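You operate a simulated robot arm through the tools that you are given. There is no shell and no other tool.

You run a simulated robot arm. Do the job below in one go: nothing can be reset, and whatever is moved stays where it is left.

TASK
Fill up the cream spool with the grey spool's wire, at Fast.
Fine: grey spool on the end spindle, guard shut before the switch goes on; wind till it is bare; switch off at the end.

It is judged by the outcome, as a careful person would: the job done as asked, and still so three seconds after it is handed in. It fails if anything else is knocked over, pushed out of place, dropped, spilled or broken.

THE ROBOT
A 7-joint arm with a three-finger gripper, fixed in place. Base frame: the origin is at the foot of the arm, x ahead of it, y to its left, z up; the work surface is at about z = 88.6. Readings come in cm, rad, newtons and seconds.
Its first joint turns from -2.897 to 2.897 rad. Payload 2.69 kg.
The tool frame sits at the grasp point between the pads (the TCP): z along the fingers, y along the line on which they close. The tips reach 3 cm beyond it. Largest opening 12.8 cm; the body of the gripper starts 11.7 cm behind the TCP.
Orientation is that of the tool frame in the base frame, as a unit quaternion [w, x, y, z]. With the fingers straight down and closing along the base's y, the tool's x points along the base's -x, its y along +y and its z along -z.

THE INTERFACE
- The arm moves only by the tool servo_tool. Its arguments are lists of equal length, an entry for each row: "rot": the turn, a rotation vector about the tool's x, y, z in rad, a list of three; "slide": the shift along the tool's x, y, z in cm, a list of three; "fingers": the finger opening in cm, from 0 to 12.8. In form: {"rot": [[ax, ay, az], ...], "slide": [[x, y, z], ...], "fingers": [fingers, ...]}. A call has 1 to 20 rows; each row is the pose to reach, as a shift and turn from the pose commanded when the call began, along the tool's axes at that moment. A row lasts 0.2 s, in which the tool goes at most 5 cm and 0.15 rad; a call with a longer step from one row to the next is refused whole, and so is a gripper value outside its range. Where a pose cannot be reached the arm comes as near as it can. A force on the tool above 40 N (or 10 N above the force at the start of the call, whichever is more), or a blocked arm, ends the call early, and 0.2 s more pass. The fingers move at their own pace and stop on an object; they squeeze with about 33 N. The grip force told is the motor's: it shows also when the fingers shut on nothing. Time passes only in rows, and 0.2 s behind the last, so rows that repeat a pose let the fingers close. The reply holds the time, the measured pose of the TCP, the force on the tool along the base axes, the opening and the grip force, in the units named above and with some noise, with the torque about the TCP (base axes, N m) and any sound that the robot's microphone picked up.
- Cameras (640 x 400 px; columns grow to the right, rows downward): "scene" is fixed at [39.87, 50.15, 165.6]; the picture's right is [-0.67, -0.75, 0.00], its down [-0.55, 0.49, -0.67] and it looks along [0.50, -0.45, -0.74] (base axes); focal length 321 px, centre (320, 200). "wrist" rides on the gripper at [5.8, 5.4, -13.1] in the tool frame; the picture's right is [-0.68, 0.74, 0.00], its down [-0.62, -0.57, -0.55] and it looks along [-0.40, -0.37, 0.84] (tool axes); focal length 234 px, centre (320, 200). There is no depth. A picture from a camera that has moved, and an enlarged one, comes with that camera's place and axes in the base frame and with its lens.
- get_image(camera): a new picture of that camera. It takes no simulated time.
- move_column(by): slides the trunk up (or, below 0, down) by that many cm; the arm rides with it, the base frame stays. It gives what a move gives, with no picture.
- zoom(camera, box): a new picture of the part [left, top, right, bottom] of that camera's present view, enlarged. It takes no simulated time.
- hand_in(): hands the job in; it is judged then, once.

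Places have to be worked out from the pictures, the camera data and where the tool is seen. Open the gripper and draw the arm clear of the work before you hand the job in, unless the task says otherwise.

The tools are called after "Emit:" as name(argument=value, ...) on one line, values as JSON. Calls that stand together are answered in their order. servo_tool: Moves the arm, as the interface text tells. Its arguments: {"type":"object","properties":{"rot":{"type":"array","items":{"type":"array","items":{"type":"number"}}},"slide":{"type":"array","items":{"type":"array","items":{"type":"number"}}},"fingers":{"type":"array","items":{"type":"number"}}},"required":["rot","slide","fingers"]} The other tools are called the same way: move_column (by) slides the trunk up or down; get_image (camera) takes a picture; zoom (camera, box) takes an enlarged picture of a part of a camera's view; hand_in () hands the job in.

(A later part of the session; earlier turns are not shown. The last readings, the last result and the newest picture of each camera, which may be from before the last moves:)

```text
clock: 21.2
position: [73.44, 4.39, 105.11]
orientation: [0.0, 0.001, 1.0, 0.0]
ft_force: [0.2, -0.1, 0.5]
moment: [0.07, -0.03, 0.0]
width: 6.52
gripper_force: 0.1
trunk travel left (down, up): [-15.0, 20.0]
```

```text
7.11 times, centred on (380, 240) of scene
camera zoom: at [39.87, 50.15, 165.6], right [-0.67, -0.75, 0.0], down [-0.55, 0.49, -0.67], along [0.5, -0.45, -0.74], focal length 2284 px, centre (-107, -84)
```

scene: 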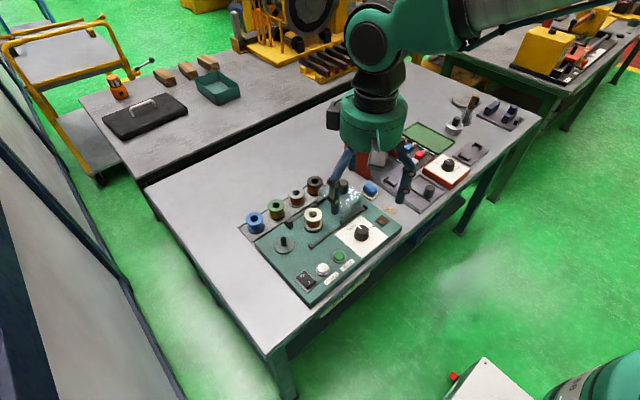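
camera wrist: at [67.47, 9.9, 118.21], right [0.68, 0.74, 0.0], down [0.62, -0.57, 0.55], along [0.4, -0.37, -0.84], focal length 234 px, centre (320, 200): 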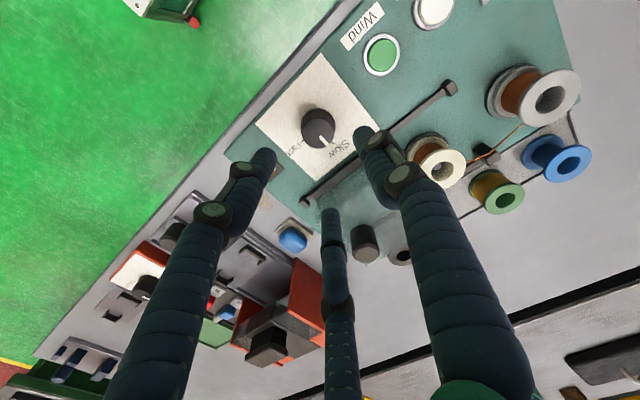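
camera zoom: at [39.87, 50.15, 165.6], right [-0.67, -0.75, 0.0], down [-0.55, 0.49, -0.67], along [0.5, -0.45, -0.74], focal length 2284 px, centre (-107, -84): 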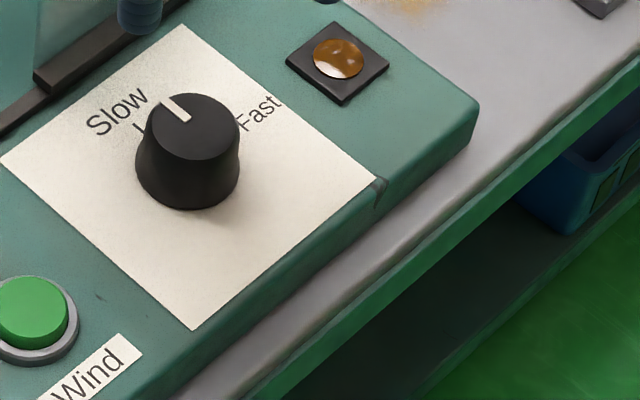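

The knob is centred near (73.3, 4.3), its top at z≈92.2 with about a 4 cm skirt, and Fast is 90° clockwise from the present setting. I'll go down to just above it.

Emit:
servo_tool(rot=[[0, 0, 0], [0, 0, 0], [0, 0, 0], [0, 0, 0], [0, 0, 0]], slide=[[0.05, -0.1, 2.5], [0.05, -0.1, 5], [0.05, -0.1, 7], [0.05, -0.1, 9], [0.05, -0.1, 9]], fingers=[6.2, 6.2, 6.2, 6.2, 6.2])

Emit:
zoom(camera="wrist", box=[240, 70, 400, 230])

Emit:
zoom(camera="scene", box=[325, 190, 415, 260])

```text
clock: 22.4
position: [73.38, 4.37, 96.2]
orientation: [0.001, 0.0, 1.0, 0.0]
ft_force: [0.2, -0.5, 0.2]
moment: [0.03, -0.01, -0.01]
width: 6.19
gripper_force: 0.0
trunk travel left (down, up): [-15.0, 20.0]
```

```text
2.50 times, centred on (320, 150) of wrist
camera zoom: at [67.47, 9.91, 109.2], right [0.68, 0.74, 0.0], down [0.62, -0.57, 0.55], along [0.4, -0.37, -0.84], focal length 585 px, centre (320, 325)
```

zoom: 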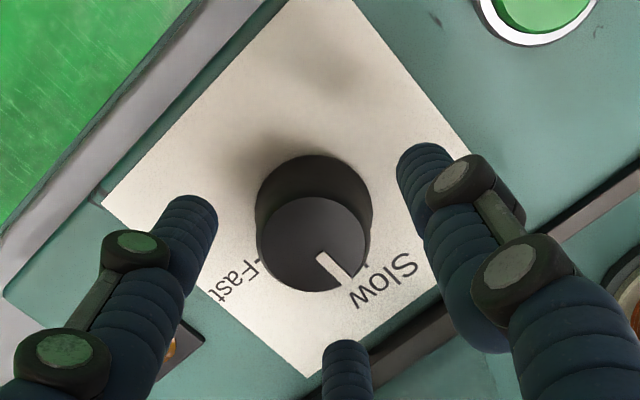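

```text
5.71 times, centred on (370, 225) of scene
camera zoom: at [39.87, 50.15, 165.6], right [-0.67, -0.75, 0.0], down [-0.55, 0.49, -0.67], along [0.5, -0.45, -0.74], focal length 1835 px, centre (34, 57)
```

zoom: 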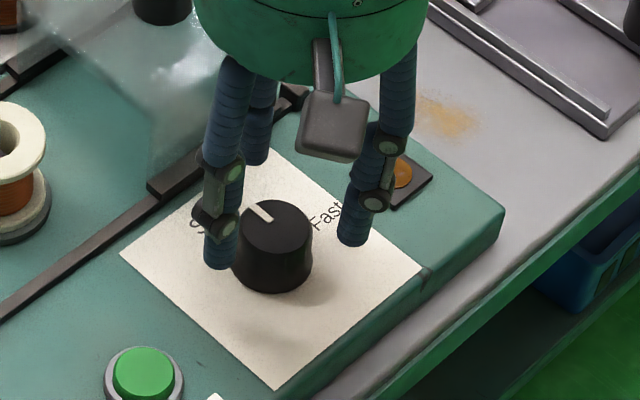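

The knob centre is about (73.2, 4.3), within 1–2 mm of the tool. I'll go down to TCP z≈93.3 and close on the knob.

Emit:
servo_tool(rot=[[0, 0, 0], [0, 0, 0], [0, 0, 0], [0, 0, 0], [0, 0, 0], [0, 0, 0], [0, 0, 0]], slide=[[0.1, -0.05, 0.8], [0.1, -0.05, 1.6], [0.1, -0.05, 2.4], [0.1, -0.05, 2.9], [0.1, -0.05, 2.9], [0.1, -0.05, 2.9], [0.1, -0.05, 2.9]], fingers=[6.2, 6.2, 6.2, 6.2, 4.5, 3, 3])

Emit:
zoom(camera="wrist", box=[240, 70, 400, 230])

Emit:
zoom(camera="scene", box=[325, 190, 415, 260])

```text
clock: 24.0
position: [73.43, 4.41, 93.6]
orientation: [0.001, 0.0, 1.0, 0.0]
ft_force: [16.5, -10.8, -0.3]
moment: [-0.27, -0.53, 0.0]
width: 4.33
gripper_force: 10.5
trunk travel left (down, up): [-15.0, 20.0]
```

```text
2.50 times, centred on (320, 150) of wrist
camera zoom: at [67.49, 9.85, 106.38], right [0.68, 0.74, 0.0], down [0.61, -0.57, 0.55], along [0.41, -0.37, -0.84], focal length 585 px, centre (320, 325)
```

zoom: 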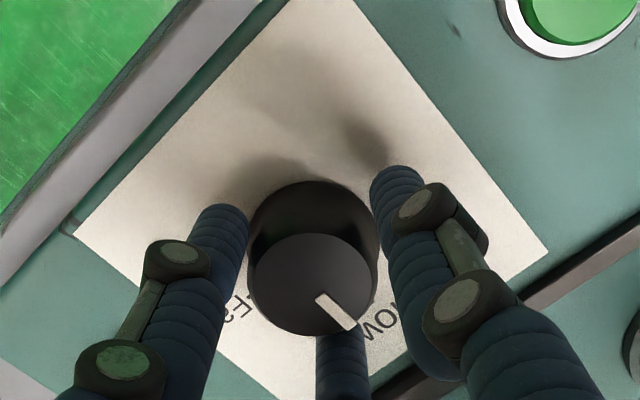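

```text
5.71 times, centred on (370, 225) of scene
camera zoom: at [39.87, 50.15, 165.6], right [-0.67, -0.75, 0.0], down [-0.55, 0.49, -0.67], along [0.5, -0.45, -0.74], focal length 1835 px, centre (34, 57)
```

zoom: 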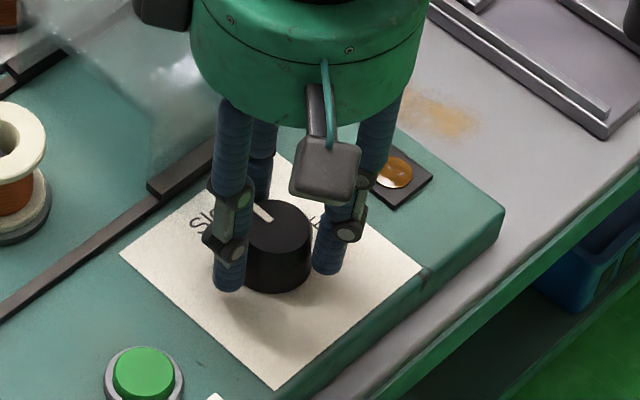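

Contact is on the far-right finger only, pushing the tool toward (+x, −y). The three fingers are real, and the true centre is about 0.3 cm further that way. I'll open slightly, shift and close again.

Emit:
servo_tool(rot=[[0, 0, 0], [0, 0, 0], [0, 0, 0], [0, 0, 0], [0, 0, 0]], slide=[[0, 0, 0], [-0.3, -0.2, 0], [-0.3, -0.2, 0], [-0.3, -0.2, 0], [-0.3, -0.2, 0]], fingers=[5.6, 5.6, 4.4, 3, 3])

Emit:
zoom(camera="wrist", box=[240, 70, 400, 230])

```text
clock: 25.2
position: [73.63, 4.23, 93.31]
orientation: [0.0, -0.001, 1.0, -0.001]
ft_force: [0.8, -4.5, -0.2]
moment: [-0.13, 0.01, 0.0]
width: 4.04
gripper_force: 8.0
trunk travel left (down, up): [-15.0, 20.0]
```

```text
2.50 times, centred on (320, 150) of wrist
camera zoom: at [67.62, 9.68, 106.32], right [0.68, 0.74, 0.0], down [0.62, -0.57, 0.55], along [0.4, -0.37, -0.84], focal length 585 px, centre (320, 325)
```

zoom: 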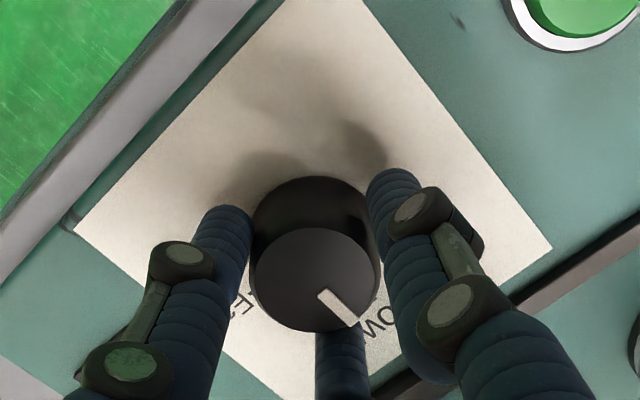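

Nearly balanced now (only −4.5 N in y). I'll nudge 1 mm in −y and let the grip settle.

Emit:
servo_tool(rot=[[0, 0, 0], [0, 0, 0], [0, 0, 0]], slide=[[0, -0.1, 0], [0, -0.1, 0], [0, -0.1, 0]], fingers=[2, 2, 2])

```text
clock: 26.0
position: [73.56, 4.12, 93.41]
orientation: [0.0, 0.0, 1.0, 0.0]
ft_force: [0.2, -3.8, -2.4]
moment: [-0.11, 0.01, -0.01]
width: 3.98
gripper_force: 14.5
trunk travel left (down, up): [-15.0, 20.0]
```

The grip is centred and firm enough to try. I'll turn clockwise (positive about tool z) by 0.42 rad first as a test.

Emit:
servo_tool(rot=[[0, 0, 0.14], [0, 0, 0.28], [0, 0, 0.42], [0, 0, 0.42]], slide=[[0, 0, 0], [0, 0, 0], [0, 0, 0], [0, 0, 0]], fingers=[1, 1, 1, 1])

Emit:
zoom(camera="wrist", box=[240, 70, 400, 230])

Emit:
zoom(camera="scene", box=[325, 190, 415, 260])

```text
clock: 27.0
position: [73.52, 4.2, 93.32]
orientation: [0.001, 0.21, 0.978, 0.0]
ft_force: [3.1, -9.6, -2.2]
moment: [-0.26, -0.1, 0.0]
width: 3.94
gripper_force: 22.1
trunk travel left (down, up): [-15.0, 20.0]
```

```text
2.50 times, centred on (320, 150) of wrist
camera zoom: at [70.34, 11.47, 106.33], right [0.92, 0.39, 0.0], down [0.33, -0.77, 0.55], along [0.22, -0.5, -0.84], focal length 585 px, centre (320, 325)
```

zoom: 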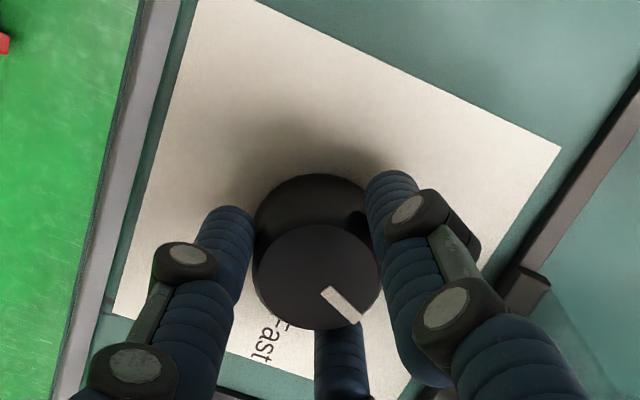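

```text
5.71 times, centred on (370, 225) of scene
camera zoom: at [39.87, 50.15, 165.6], right [-0.67, -0.75, 0.0], down [-0.55, 0.49, -0.67], along [0.5, -0.45, -0.74], focal length 1835 px, centre (34, 57)
```

zoom: 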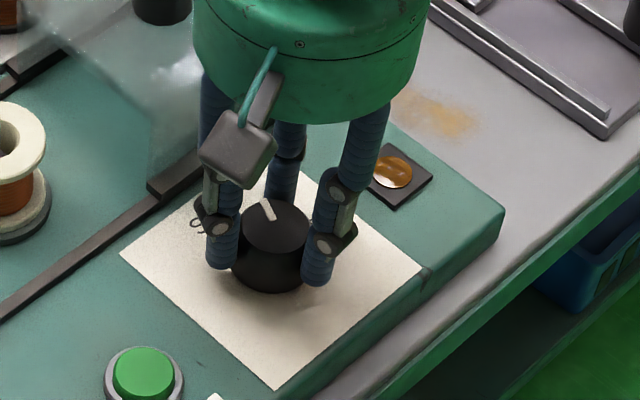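

The knob is turning with the hand. I'll continue the remaining 1.15 rad to Fast.

Emit:
servo_tool(rot=[[0, 0, 0.13], [0, 0, 0.26], [0, 0, 0.39], [0, 0, 0.52], [0, 0, 0.65], [0, 0, 0.78], [0, 0, 0.91], [0, 0, 1.04], [0, 0, 1.15], [0, 0, 1.15]], slide=[[0, 0, 0], [0, 0, 0], [0, 0, 0], [0, 0, 0], [0, 0, 0], [0, 0, 0], [0, 0, 0], [0, 0, 0], [0, 0, 0], [0, 0, 0]], fingers=[1, 1, 1, 1, 1, 1, 1, 1, 1, 1])

Emit:
zoom(camera="wrist", box=[240, 70, 400, 230])

Emit:
zoom(camera="scene", box=[325, 190, 415, 260])

```text
clock: 29.2
position: [73.51, 3.94, 93.41]
orientation: [0.0, 0.707, 0.707, 0.0]
ft_force: [5.7, -22.6, 1.6]
moment: [-0.65, -0.11, 0.38]
width: 3.85
gripper_force: 44.7
trunk travel left (down, up): [-15.0, 20.0]
```

```text
2.50 times, centred on (320, 150) of wrist
camera zoom: at [78.86, 9.94, 106.33], right [0.74, -0.68, 0.0], down [-0.57, -0.62, 0.55], along [-0.37, -0.4, -0.84], focal length 585 px, centre (320, 325)
```

zoom: 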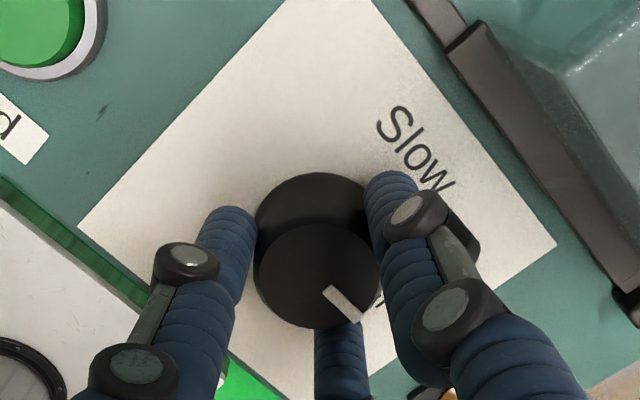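

```text
5.71 times, centred on (370, 225) of scene
camera zoom: at [39.87, 50.15, 165.6], right [-0.67, -0.75, 0.0], down [-0.55, 0.49, -0.67], along [0.5, -0.45, -0.74], focal length 1835 px, centre (34, 57)
```

zoom: 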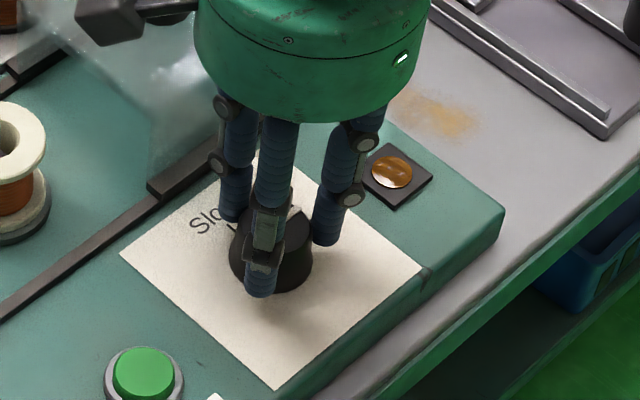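

The orientation is turned a full 90° with a reaction torque of 0.38 N·m, probably the end stop. I'll open and lift to check the pointer.

Emit:
servo_tool(rot=[[0, 0, 0], [0, 0, 0], [0, 0, 0], [0, 0, 0], [0, 0, 0], [0, 0, 0]], slide=[[0, 0, 0], [0, 0, 0], [0, 0, -2], [0, 0, -5], [0, 0, -8], [0, 0, -8]], fingers=[6.2, 6.2, 6.2, 6.2, 6.2, 6.2])

Emit:
zoom(camera="wrist", box=[270, 80, 370, 180])

Emit:
zoom(camera="scene", box=[325, 190, 415, 260])

```text
clock: 30.6
position: [73.51, 4.04, 101.44]
orientation: [0.0, 0.707, 0.707, 0.0]
ft_force: [-0.2, 0.5, 0.5]
moment: [0.0, -0.03, 0.0]
width: 6.23
gripper_force: 0.1
trunk travel left (down, up): [-15.0, 20.0]
```

```text
4.00 times, centred on (320, 130) of wrist
camera zoom: at [78.79, 10.05, 114.41], right [0.74, -0.68, 0.0], down [-0.57, -0.62, 0.55], along [-0.37, -0.4, -0.84], focal length 937 px, centre (320, 480)
```

zoom: 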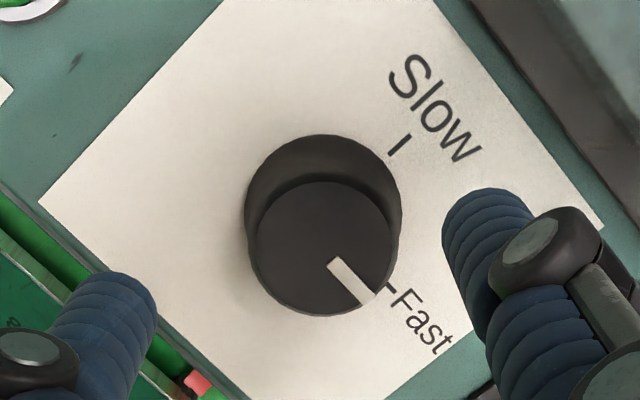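

```text
5.71 times, centred on (370, 225) of scene
camera zoom: at [39.87, 50.15, 165.6], right [-0.67, -0.75, 0.0], down [-0.55, 0.49, -0.67], along [0.5, -0.45, -0.74], focal length 1835 px, centre (34, 57)
```

zoom: 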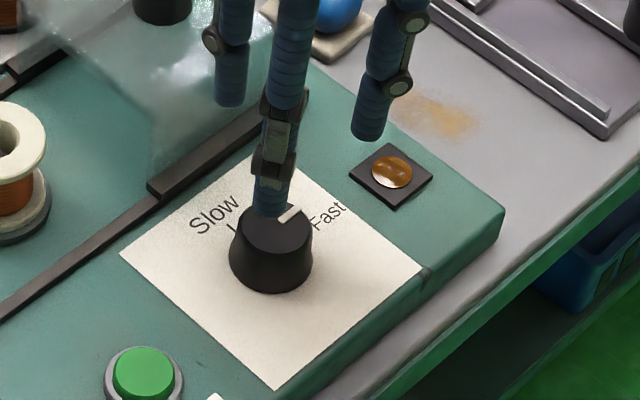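

The pointer is now exactly on Fast. Next comes the guard; its black knob is about at (86.7, −0.8), top z≈97.5. I'll rise, rotate the hand back to its first heading, and hover over that knob.

Emit:
servo_tool(rot=[[0, 0, -0.13], [0, 0, -0.26], [0, 0, -0.39], [0, 0, -0.52], [0, 0, -0.65], [0, 0, -0.78], [0, 0, -0.91], [0, 0, -1.04], [0, 0, -1.17], [0, 0, -1.3], [0, 0, -1.43], [0, 0, -1.571], [0, 0, -1.571]], slide=[[0, 0, -2.5], [0, 0, -5], [0, 0, -6.5], [-0.5, 1.5, -6.5], [-1, 3, -6.5], [-1.5, 4.5, -6.5], [-2, 6, -6.5], [-2.6, 7.5, -6.5], [-3.2, 9, -6.5], [-3.8, 10.5, -6.5], [-4.4, 12, -6.5], [-4.8, 13.2, -6.5], [-4.8, 13.2, -6.5]], fingers=[6.2, 6.2, 6.2, 6.2, 6.2, 6.2, 6.2, 6.2, 6.2, 6.2, 6.2, 6.2, 6.2])

Emit:
get_image(camera="wrist")

Emit:
zoom(camera="scene", box=[270, 120, 430, 250])

Emit:
zoom(camera="wrist", box=[240, 80, 400, 220])

```text
clock: 33.4
position: [86.68, -0.75, 107.91]
orientation: [0.0, 0.0, 1.0, 0.0]
ft_force: [-0.1, -0.5, -0.1]
moment: [0.02, 0.01, -0.04]
width: 6.19
gripper_force: 0.0
trunk travel left (down, up): [-15.0, 20.0]
```

```text
taken
camera wrist: at [80.85, 4.76, 120.82], right [0.68, 0.74, 0.0], down [0.62, -0.56, 0.55], along [0.4, -0.37, -0.84], focal length 234 px, centre (320, 200)
```

wrist: 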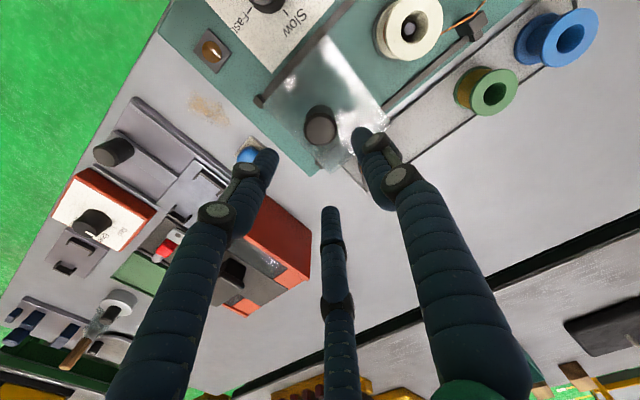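

```text
3.08 times, centred on (350, 185) of scene
camera zoom: at [39.87, 50.15, 165.6], right [-0.67, -0.75, 0.0], down [-0.55, 0.49, -0.67], along [0.5, -0.45, -0.74], focal length 988 px, centre (228, 246)
```

zoom: 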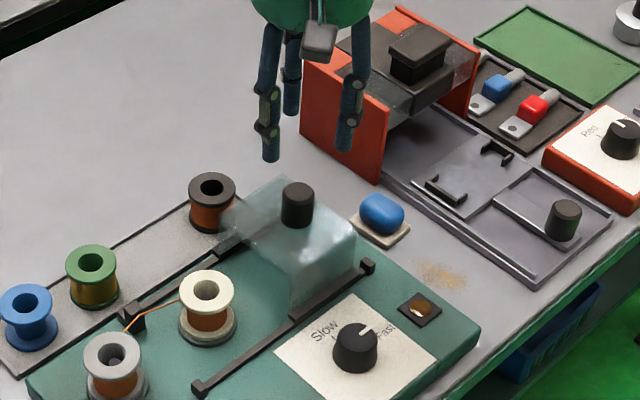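

```text
2.86 times, centred on (320, 150) of wrist
camera zoom: at [80.85, 4.76, 120.82], right [0.68, 0.74, 0.0], down [0.62, -0.56, 0.55], along [0.4, -0.37, -0.84], focal length 669 px, centre (320, 343)
```

zoom: 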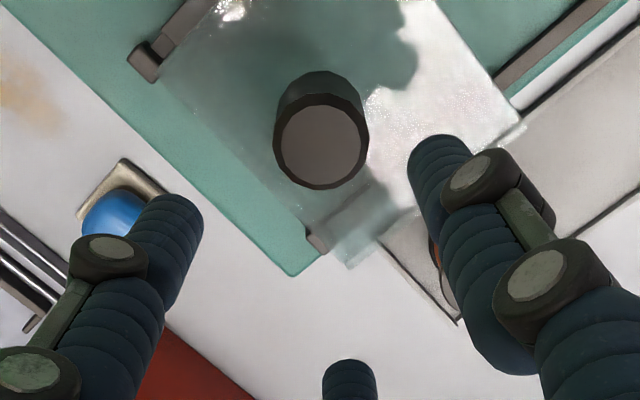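

The guard knob works out nearer (86.0, 0.1) with its top at z≈99. I'll shift and lower to tips just above it, then re-check.

Emit:
servo_tool(rot=[[0, 0, 0], [0, 0, 0], [0, 0, 0], [0, 0, 0]], slide=[[0.6, 0.8, 1.5], [0.6, 0.8, 3], [0.6, 0.8, 4.2], [0.6, 0.8, 4.2]], fingers=[6.2, 6.2, 6.2, 6.2])

Emit:
zoom(camera="wrist", box=[240, 80, 400, 220])

Emit:
zoom(camera="scene", box=[290, 130, 380, 210])

```text
clock: 34.4
position: [86.12, 0.05, 103.64]
orientation: [0.0, 0.0, 1.0, 0.0]
ft_force: [0.7, 0.4, 0.0]
moment: [0.0, 0.03, 0.0]
width: 6.22
gripper_force: 0.0
trunk travel left (down, up): [-15.0, 20.0]
```

```text
2.86 times, centred on (320, 150) of wrist
camera zoom: at [80.22, 5.56, 116.65], right [0.68, 0.74, 0.0], down [0.62, -0.57, 0.55], along [0.4, -0.37, -0.84], focal length 669 px, centre (320, 343)
```

zoom: 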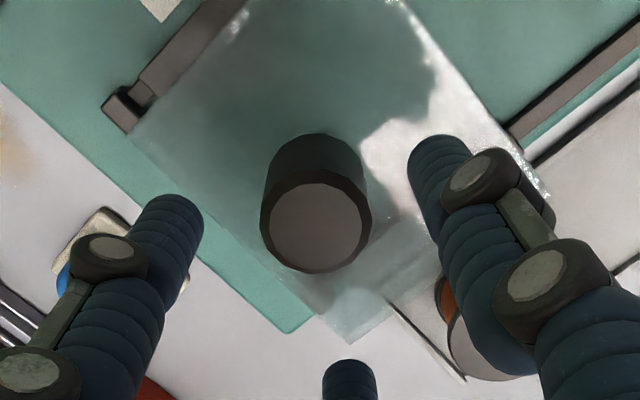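

```text
5.00 times, centred on (335, 170) of scene
camera zoom: at [39.87, 50.15, 165.6], right [-0.67, -0.75, 0.0], down [-0.55, 0.49, -0.67], along [0.5, -0.45, -0.74], focal length 1606 px, centre (245, 350)
```

zoom: 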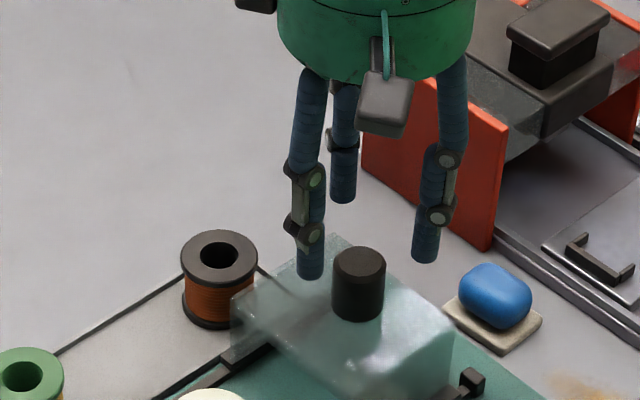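

The tool is over the knob to within a few mm; the lid is about at z≈94.8 and the knob top at 99. I'll go down so the tips are at about 96.3, then close on the knob.

Emit:
servo_tool(rot=[[0, 0, 0], [0, 0, 0], [0, 0, 0], [0, 0, 0], [0, 0, 0], [0, 0, 0], [0, 0, 0], [0, 0, 0], [0, 0, 0]], slide=[[0.05, 0.1, 1], [0.05, 0.1, 2], [0.05, 0.1, 3], [0.05, 0.1, 4], [0.05, 0.1, 4.3], [0.05, 0.1, 4.3], [0.05, 0.1, 4.3], [0.05, 0.1, 4.3], [0.05, 0.1, 4.3]], fingers=[6.2, 6.2, 6.2, 6.2, 6.2, 5, 4, 3.2, 3.2])

Emit:
zoom(camera="wrist", box=[240, 80, 400, 220])

Emit:
zoom(camera="scene", box=[290, 130, 380, 210])

```text
clock: 36.4
position: [86.06, 0.16, 99.33]
orientation: [0.0, 0.0, 1.0, 0.001]
ft_force: [-6.3, -0.7, -2.6]
moment: [-0.01, 0.11, 0.06]
width: 3.39
gripper_force: 44.7
trunk travel left (down, up): [-15.0, 20.0]
```

```text
2.86 times, centred on (320, 150) of wrist
camera zoom: at [80.11, 5.67, 112.3], right [0.68, 0.74, 0.0], down [0.62, -0.57, 0.55], along [0.4, -0.37, -0.84], focal length 669 px, centre (320, 343)
```

zoom: 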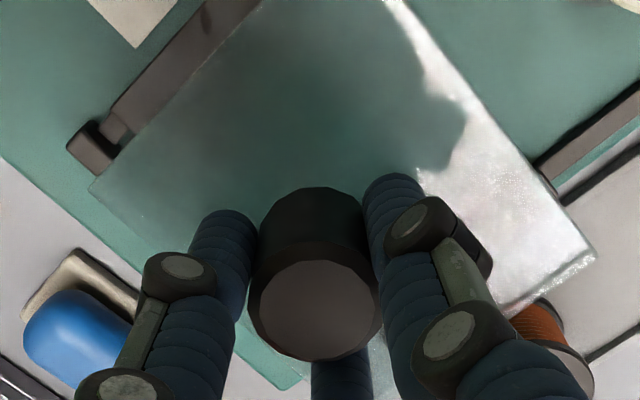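

```text
5.00 times, centred on (335, 170) of scene
camera zoom: at [39.87, 50.15, 165.6], right [-0.67, -0.75, 0.0], down [-0.55, 0.49, -0.67], along [0.5, -0.45, -0.74], focal length 1606 px, centre (245, 350)
```

zoom: 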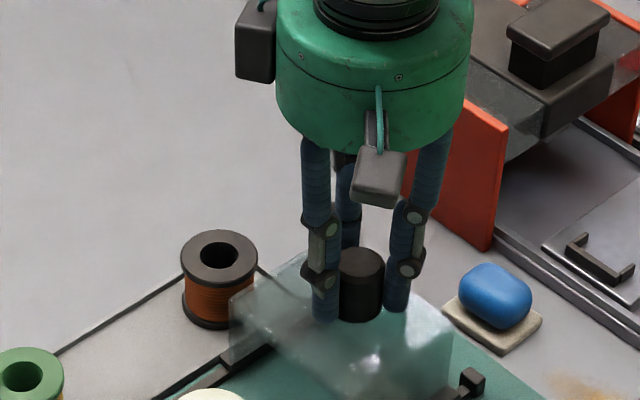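

The guard knob is gripped firmly. I'll slide it toward +y gently, 5 cm first, and check that it moves along the rails.

Emit:
servo_tool(rot=[[0, 0, 0], [0, 0, 0], [0, 0, 0], [0, 0, 0], [0, 0, 0], [0, 0, 0]], slide=[[0, 0.8, 0], [0, 1.6, 0], [0, 2.4, 0], [0, 3.2, 0], [0, 4.0, 0], [0, 4.0, 0]], fingers=[3, 3, 3, 3, 3, 3])

Emit:
zoom(camera="scene", box=[240, 130, 400, 260])

```text
clock: 37.8
position: [85.99, 4.15, 99.39]
orientation: [-0.001, -0.001, 1.0, 0.0]
ft_force: [-12.5, 0.2, -2.5]
moment: [0.11, 0.44, 0.08]
width: 3.37
gripper_force: 45.3
trunk travel left (down, up): [-15.0, 20.0]
```

```text
3.08 times, centred on (320, 195) of scene
camera zoom: at [39.87, 50.15, 165.6], right [-0.67, -0.75, 0.0], down [-0.55, 0.49, -0.67], along [0.5, -0.45, -0.74], focal length 988 px, centre (320, 215)
```

zoom: 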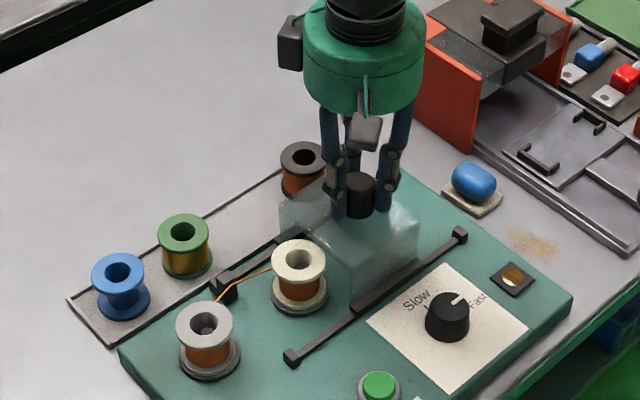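

The guard slides freely; a −12 N side force says I'm about 1–2 mm too far in +x, so I'll relax that while continuing.

Emit:
servo_tool(rot=[[0, 0, 0], [0, 0, 0], [0, 0, 0], [0, 0, 0], [0, 0, 0], [0, 0, 0]], slide=[[0.1, 0.8, 0], [0.15, 1.6, 0], [0.15, 2.4, 0], [0.15, 3.2, 0], [0.15, 4.0, 0], [0.15, 4.0, 0]], fingers=[3, 3, 3, 3, 3, 3])

Emit:
zoom(camera="scene", box=[240, 130, 400, 260])

```text
clock: 39.2
position: [86.06, 8.13, 99.37]
orientation: [0.001, 0.0, 1.0, 0.0]
ft_force: [1.7, 1.0, -9.2]
moment: [-0.1, -0.44, -0.02]
width: 3.37
gripper_force: 45.0
trunk travel left (down, up): [-15.0, 20.0]
```

```text
3.08 times, centred on (320, 195) of scene
camera zoom: at [39.87, 50.15, 165.6], right [-0.67, -0.75, 0.0], down [-0.55, 0.49, -0.67], along [0.5, -0.45, -0.74], focal length 988 px, centre (320, 215)
```

zoom: 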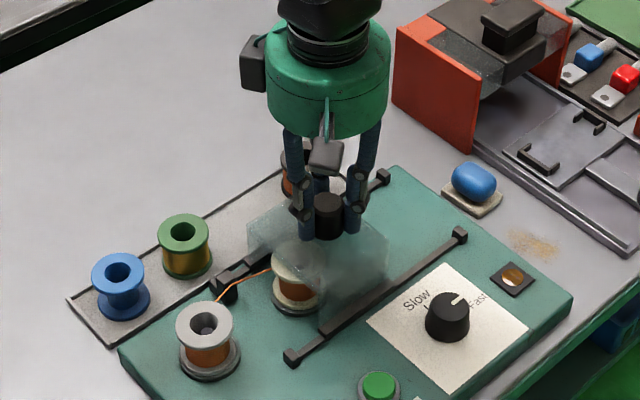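

The guard is starting to cover the cream spool. I'll continue toward the rail stops in small steps so the force check can catch the end.

Emit:
servo_tool(rot=[[0, 0, 0], [0, 0, 0], [0, 0, 0], [0, 0, 0], [0, 0, 0], [0, 0, 0]], slide=[[0, 0.7, 0.1], [0, 1.4, 0.1], [0, 2.1, 0.1], [0, 2.7, 0.1], [0, 3.3, 0.1], [0, 3.3, 0.1]], fingers=[3, 3, 3, 3, 3, 3])

Emit:
zoom(camera="scene", box=[240, 130, 400, 260])

```text
clock: 40.4
position: [85.7, 10.82, 99.26]
orientation: [-0.002, 0.0, 1.0, -0.003]
ft_force: [-5.8, -7.8, 5.9]
moment: [-1.18, 0.03, -0.07]
width: 3.07
gripper_force: 44.7
trunk travel left (down, up): [-15.0, 20.0]
stopped in row 6: the force on the tool passed its limit at 46 N (the readings are from after the stop); the commanded pose is now the measured one
```

```text
3.08 times, centred on (320, 195) of scene
camera zoom: at [39.87, 50.15, 165.6], right [-0.67, -0.75, 0.0], down [-0.55, 0.49, -0.67], along [0.5, -0.45, -0.74], focal length 988 px, centre (320, 215)
```

zoom: 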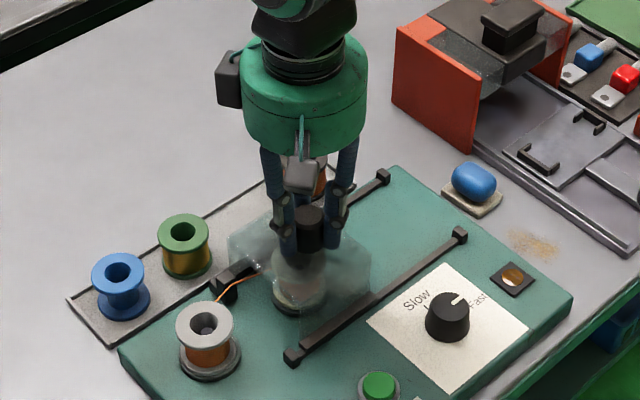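

It stopped on 46 N with the guard over the cream spool. I'll zoom in to see whether it is at the rail end stops.

Emit:
zoom(camera="scene", box=[280, 185, 350, 255])

Emit:
get_image(camera="wrist")

Emit:
zoom(camera="wrist", box=[160, 0, 480, 200])

```text
5.71 times, centred on (315, 220) of scene
camera zoom: at [39.87, 50.15, 165.6], right [-0.67, -0.75, 0.0], down [-0.55, 0.49, -0.67], along [0.5, -0.45, -0.74], focal length 1835 px, centre (349, 86)
```

zoom: 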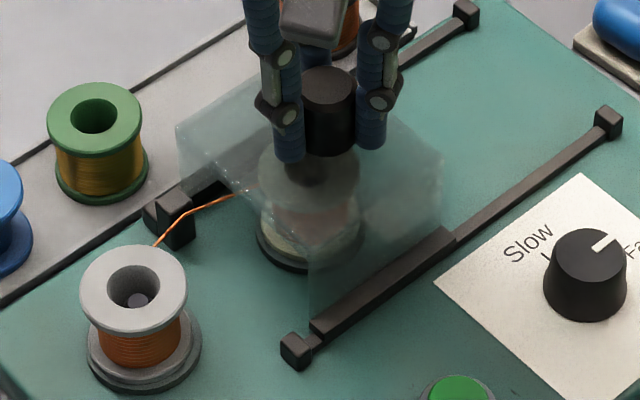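

```text
taken
camera wrist: at [79.87, 16.39, 112.23], right [0.68, 0.74, -0.01], down [0.62, -0.56, 0.55], along [0.4, -0.38, -0.84], focal length 234 px, centre (320, 200)
```

wrist: 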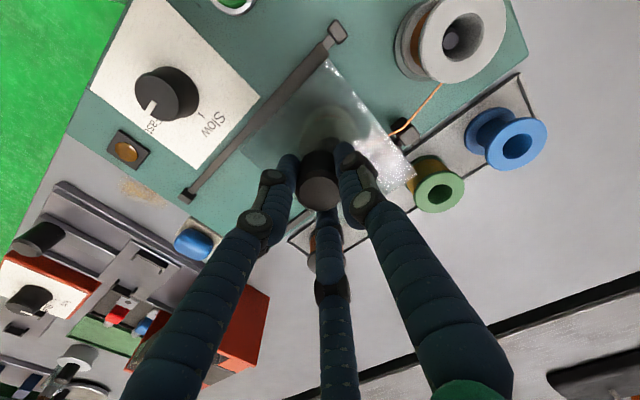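

```text
2.00 times, centred on (320, 100) of wrist
camera zoom: at [79.87, 16.39, 112.23], right [0.68, 0.74, -0.01], down [0.62, -0.56, 0.55], along [0.4, -0.38, -0.84], focal length 468 px, centre (320, 400)
```

zoom: 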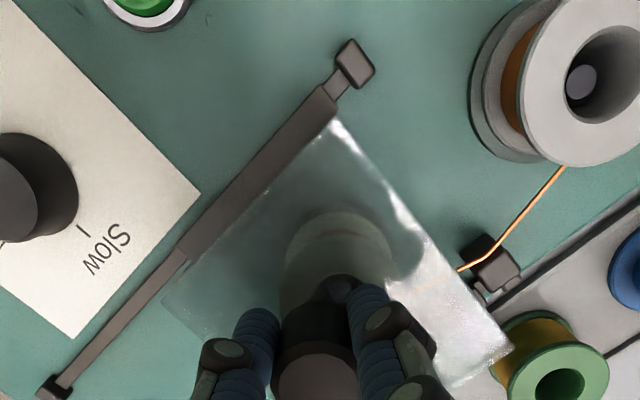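

There's a small gap (~0.7 cm) before the visible stops, but a similar gap existed at the open end, so this may be the travel limit. I'll push once more gently to confirm whether it moves further.

Emit:
servo_tool(rot=[[0, 0, 0], [0, 0, 0], [0, 0, 0], [0, 0, 0], [0, 0, 0]], slide=[[0, 0.15, 0], [0, 0.3, 0], [0, 0.45, 0], [0, 0.55, 0], [0, 0.55, 0]], fingers=[3, 3, 3, 3, 3])

Emit:
zoom(camera="scene", box=[280, 185, 350, 255])

```text
clock: 41.6
position: [85.83, 11.64, 99.11]
orientation: [-0.002, -0.001, 1.0, -0.002]
ft_force: [-7.7, -3.7, -0.9]
moment: [-0.08, 0.23, -0.02]
width: 3.74
gripper_force: 5.5
trunk travel left (down, up): [-15.0, 20.0]
```

```text
5.71 times, centred on (315, 220) of scene
camera zoom: at [39.87, 50.15, 165.6], right [-0.67, -0.75, 0.0], down [-0.55, 0.49, -0.67], along [0.5, -0.45, -0.74], focal length 1835 px, centre (349, 86)
```

zoom: 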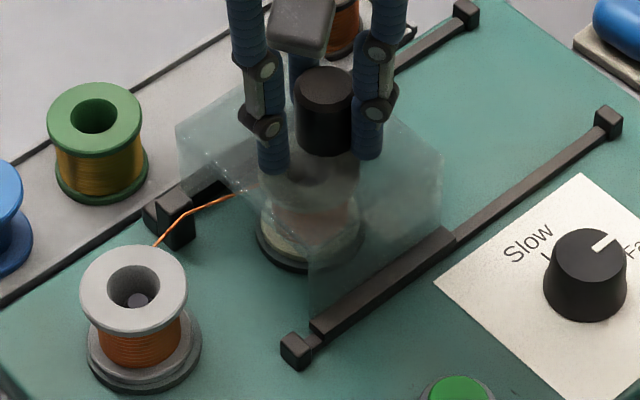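

The guard didn't move (the fingers just slipped on the knob), so it's fully shut at its travel limit. I'll open, back up to centre, and lift clear.

Emit:
servo_tool(rot=[[0, 0, 0], [0, 0, 0], [0, 0, 0], [0, 0, 0], [0, 0, 0], [0, 0, 0], [0, 0, 0]], slide=[[0, 0, 0], [0, -0.4, 0], [0, -0.4, -2], [0, -0.4, -5], [0, -0.4, -8], [0, -0.4, -8], [0, -0.4, -8]], fingers=[6.2, 6.2, 6.2, 6.2, 6.2, 6.2, 6.2])

Emit:
zoom(camera="scene", box=[230, 160, 410, 310])

Emit:
get_image(camera="wrist")

```text
clock: 43.2
position: [85.88, 11.17, 107.18]
orientation: [-0.001, 0.001, 1.0, -0.001]
ft_force: [0.2, 0.8, 0.1]
moment: [0.01, -0.02, -0.02]
width: 6.19
gripper_force: 0.1
trunk travel left (down, up): [-15.0, 20.0]
```

```text
2.67 times, centred on (320, 235) of scene
camera zoom: at [39.87, 50.15, 165.6], right [-0.67, -0.75, 0.0], down [-0.55, 0.49, -0.67], along [0.5, -0.45, -0.74], focal length 856 px, centre (320, 107)
```

zoom: 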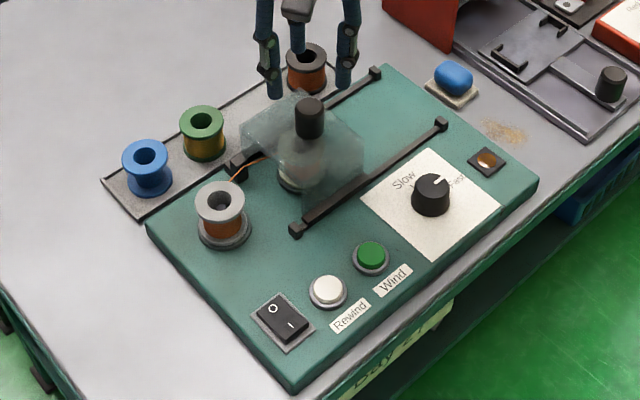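

```text
taken
camera wrist: at [79.95, 16.74, 120.13], right [0.68, 0.74, -0.01], down [0.62, -0.56, 0.55], along [0.4, -0.37, -0.84], focal length 234 px, centre (320, 200)
```

wrist: 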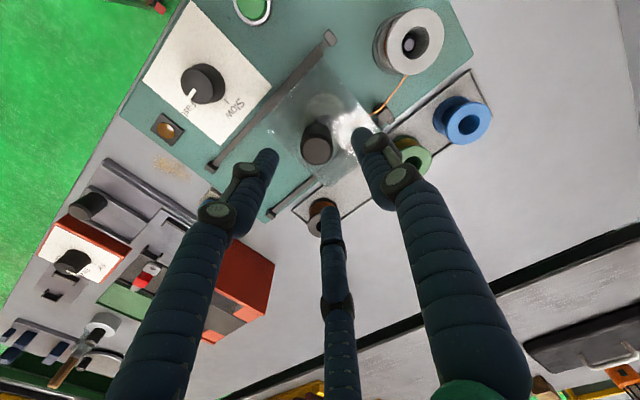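

The guard is shut with the cream spool inside. The rocker is about at (72.7, 25.8), with its I end toward −x. I'll move over with fingers closed and look closely.

Emit:
servo_tool(rot=[[0, 0, 0], [0, 0, 0], [0, 0, 0], [0, 0, 0], [0, 0, 0], [0, 0, 0], [0, 0, 0]], slide=[[2.3, 2.4, 0], [4.6, 4.8, 0], [6.9, 7.2, 0], [9.2, 9.6, 1], [11.5, 12, 2], [13.6, 14.4, 3], [13.6, 14.4, 3]], fingers=[6, 4, 2, 0, 0, 0, 0])

Emit:
get_image(camera="wrist")

Emit:
zoom(camera="wrist", box=[260, 60, 400, 200])

Emit:
zoom(camera="scene", box=[260, 200, 370, 310])

```text
clock: 44.8
position: [72.05, 25.64, 104.26]
orientation: [-0.002, 0.0, 1.0, 0.0]
ft_force: [-0.8, -0.6, 0.5]
moment: [-0.03, -0.02, 0.02]
width: 0.21
gripper_force: 31.8
trunk travel left (down, up): [-15.0, 20.0]
```

```text
taken
camera wrist: at [66.3, 31.2, 117.19], right [0.68, 0.74, -0.01], down [0.62, -0.56, 0.55], along [0.4, -0.38, -0.84], focal length 234 px, centre (320, 200)
```

wrist: 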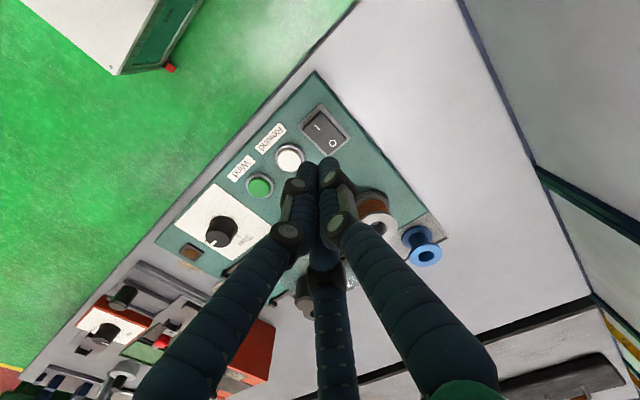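

```text
2.86 times, centred on (330, 130) of wrist
camera zoom: at [66.3, 31.2, 117.19], right [0.68, 0.74, -0.01], down [0.62, -0.56, 0.55], along [0.4, -0.38, -0.84], focal length 669 px, centre (291, 400)
```

zoom: 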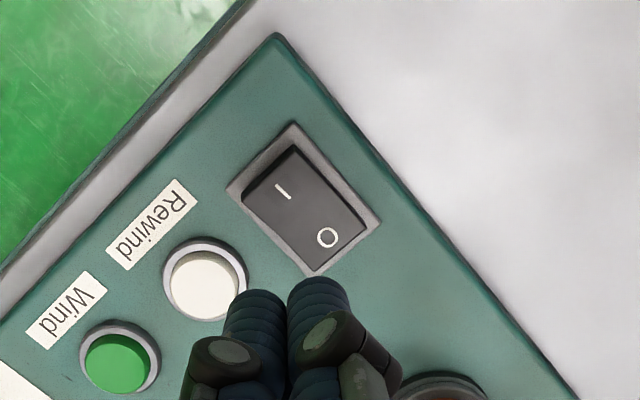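

```text
3.64 times, centred on (315, 255) of scene
camera zoom: at [39.87, 50.15, 165.6], right [-0.67, -0.75, 0.0], down [-0.55, 0.49, -0.67], along [0.5, -0.45, -0.74], focal length 1168 px, centre (338, 0)
```

zoom: 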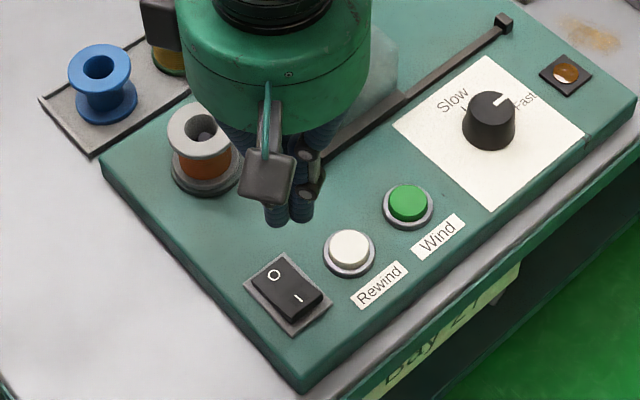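

The rocker spans x≈70.8–75.2 at y≈25.8, with I on the −x half. I'll position over the I half and go down to tips about 1 cm above it.

Emit:
servo_tool(rot=[[0, 0, 0], [0, 0, 0], [0, 0, 0], [0, 0, 0], [0, 0, 0]], slide=[[0.4, 0.1, 2.5], [0.85, 0.1, 5], [0.85, 0.1, 7.5], [0.85, 0.1, 9.2], [0.85, 0.1, 9.2]], fingers=[0, 0, 0, 0, 0])

Emit:
zoom(camera="wrist", box=[260, 60, 400, 200])

Emit:
zoom(camera="scene", box=[270, 220, 350, 300])

```text
clock: 46.0
position: [71.35, 25.89, 94.97]
orientation: [-0.001, 0.0, 1.0, -0.002]
ft_force: [0.3, 0.3, -0.1]
moment: [-0.01, 0.0, -0.03]
width: 0.2
gripper_force: 31.1
trunk travel left (down, up): [-15.0, 20.0]
```

```text
2.86 times, centred on (330, 130) of wrist
camera zoom: at [65.51, 31.3, 108.01], right [0.68, 0.74, -0.01], down [0.62, -0.56, 0.55], along [0.4, -0.37, -0.84], focal length 669 px, centre (291, 400)
```

zoom: 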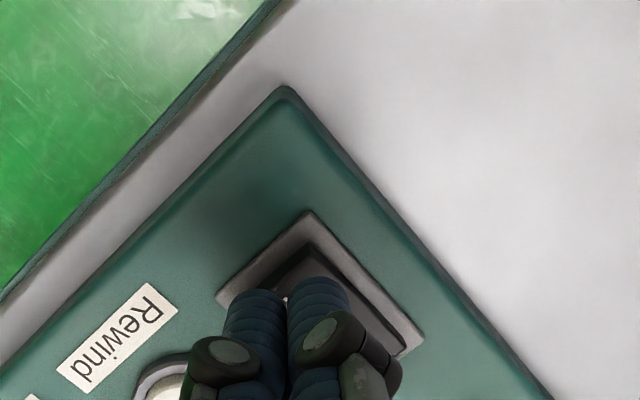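

```text
5.00 times, centred on (310, 260) of scene
camera zoom: at [39.87, 50.15, 165.6], right [-0.67, -0.75, 0.0], down [-0.55, 0.49, -0.67], along [0.5, -0.45, -0.74], focal length 1606 px, centre (370, -100)
```

zoom: 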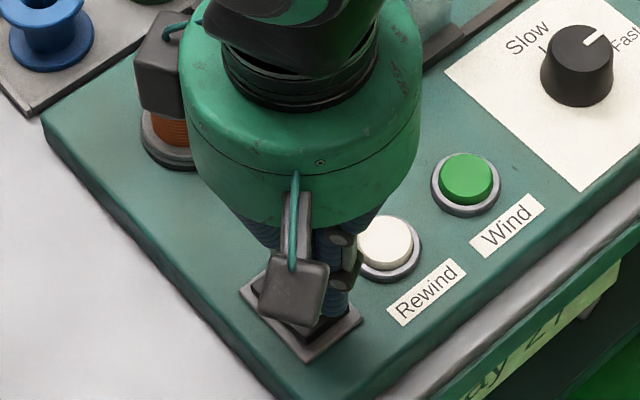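

The tips are over the I half of the rocker. I'll press down slowly, watching force and sound.

Emit:
servo_tool(rot=[[0, 0, 0], [0, 0, 0], [0, 0, 0], [0, 0, 0], [0, 0, 0]], slide=[[0, 0, 0.3], [0, 0, 0.6], [0, 0, 0.9], [0, 0, 1.2], [0, 0, 1.4]], fingers=[0, 0, 0, 0, 0])

```text
clock: 47.2
position: [71.41, 25.66, 93.51]
orientation: [-0.001, -0.001, 1.0, -0.002]
ft_force: [-0.4, 0.4, -0.5]
moment: [0.01, 0.03, 0.03]
width: 0.23
gripper_force: 32.0
trunk travel left (down, up): [-15.0, 20.0]
```

No contact yet; I'll keep pressing down in small steps.

Emit:
servo_tool(rot=[[0, 0, 0], [0, 0, 0], [0, 0, 0], [0, 0, 0]], slide=[[0, 0, 0.2], [0, 0, 0.4], [0, 0, 0.6], [0, 0, 0.8]], fingers=[0, 0, 0, 0])

Emit:
zoom(camera="scene", box=[270, 220, 350, 300])

```text
clock: 48.2
position: [71.3, 25.69, 93.0]
orientation: [0.0, 0.001, 1.0, -0.001]
ft_force: [-3.8, -1.3, 13.9]
moment: [-0.09, -0.05, -0.07]
width: 0.21
gripper_force: 31.7
trunk travel left (down, up): [-15.0, 20.0]
```

```text
5.00 times, centred on (310, 260) of scene
camera zoom: at [39.87, 50.15, 165.6], right [-0.67, -0.75, 0.0], down [-0.55, 0.49, -0.67], along [0.5, -0.45, -0.74], focal length 1606 px, centre (370, -100)
```

zoom: 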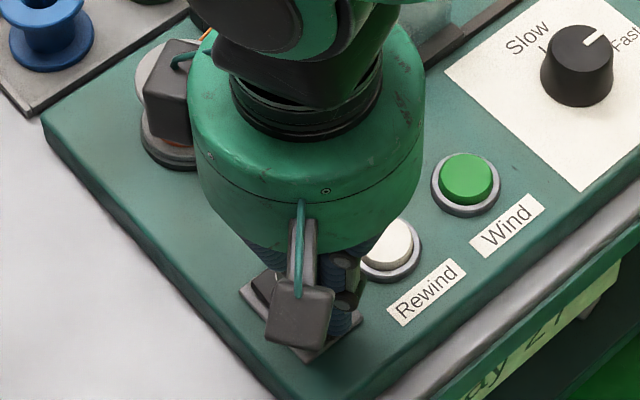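

Contact at z≈93 with 14 N and no click yet. I'll press a little further.

Emit:
servo_tool(rot=[[0, 0, 0], [0, 0, 0], [0, 0, 0], [0, 0, 0]], slide=[[0, 0, 0.2], [0, 0, 0.4], [0, 0, 0.6], [0, 0, 0.7]], fingers=[0, 0, 0, 0])

Emit:
zoom(camera="scene", box=[270, 220, 350, 300])

```text
clock: 48.8
position: [71.44, 25.71, 92.98]
orientation: [0.002, 0.0, 1.0, -0.002]
ft_force: [-0.5, -0.4, 15.3]
moment: [-0.1, -0.22, 0.01]
width: 0.22
gripper_force: 31.3
trunk travel left (down, up): [-15.0, 20.0]
stopped in row 2: the force on the tool passed its limit at 43 N (the readings are from after the stop); the commanded pose is now the measured one
```

```text
5.00 times, centred on (310, 260) of scene
camera zoom: at [39.87, 50.15, 165.6], right [-0.67, -0.75, 0.0], down [-0.55, 0.49, -0.67], along [0.5, -0.45, -0.74], focal length 1606 px, centre (370, -100)
```

zoom: 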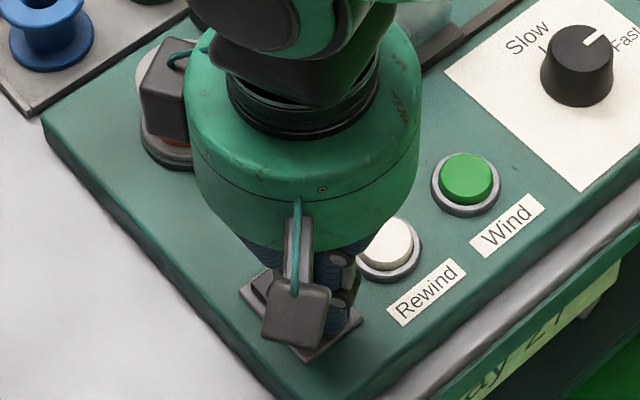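

The force limit was reached; the rocker may already have tipped, or I'm on its bezel. I'll lift and look.

Emit:
servo_tool(rot=[[0, 0, 0], [0, 0, 0], [0, 0, 0], [0, 0, 0]], slide=[[0, 0, -2], [0, 0, -5], [0, 0, -9], [0, 0, -9]], fingers=[0, 0, 0, 0])

Emit:
zoom(camera="wrist", box=[260, 60, 400, 200])

Emit:
zoom(camera="scene", box=[270, 220, 350, 300])

Emit:
zoom(camera="scene", box=[230, 160, 410, 310])

```text
clock: 49.8
position: [71.49, 25.69, 101.69]
orientation: [0.001, 0.0, 1.0, -0.001]
ft_force: [0.3, -1.0, 0.9]
moment: [-0.01, -0.02, -0.07]
width: 0.22
gripper_force: 31.4
trunk travel left (down, up): [-15.0, 20.0]
```

```text
2.86 times, centred on (330, 130) of wrist
camera zoom: at [65.63, 31.21, 114.67], right [0.68, 0.74, 0.0], down [0.62, -0.56, 0.55], along [0.4, -0.37, -0.84], focal length 669 px, centre (291, 400)
```

zoom: 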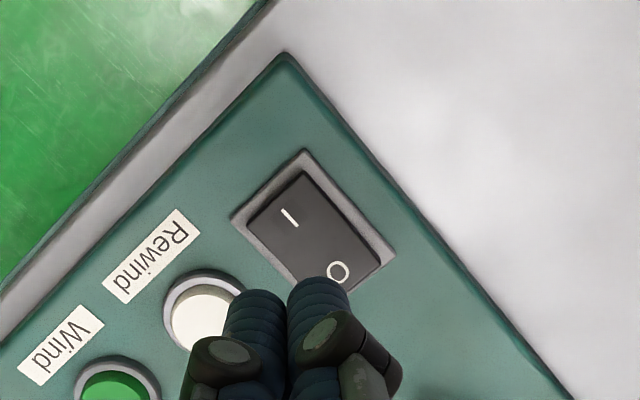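

```text
5.00 times, centred on (310, 260) of scene
camera zoom: at [39.87, 50.15, 165.6], right [-0.67, -0.75, 0.0], down [-0.55, 0.49, -0.67], along [0.5, -0.45, -0.74], focal length 1606 px, centre (370, -100)
```

zoom: 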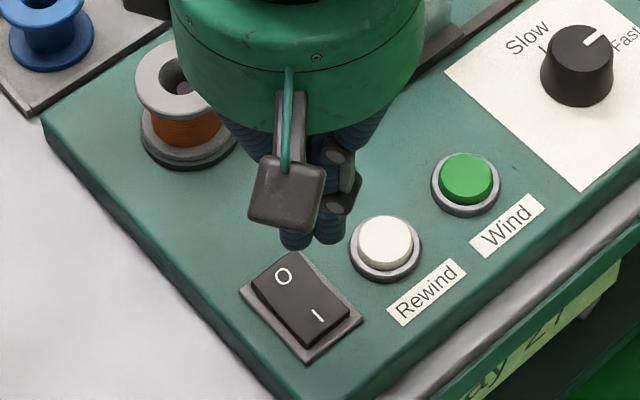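

```text
2.67 times, centred on (320, 235) of scene
camera zoom: at [39.87, 50.15, 165.6], right [-0.67, -0.75, 0.0], down [-0.55, 0.49, -0.67], along [0.5, -0.45, -0.74], focal length 856 px, centre (320, 107)
```

zoom: 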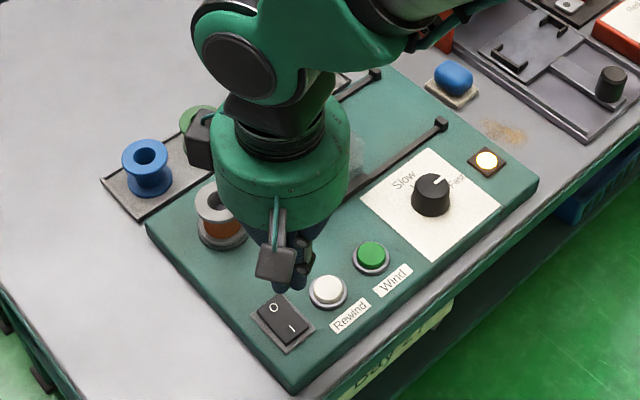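

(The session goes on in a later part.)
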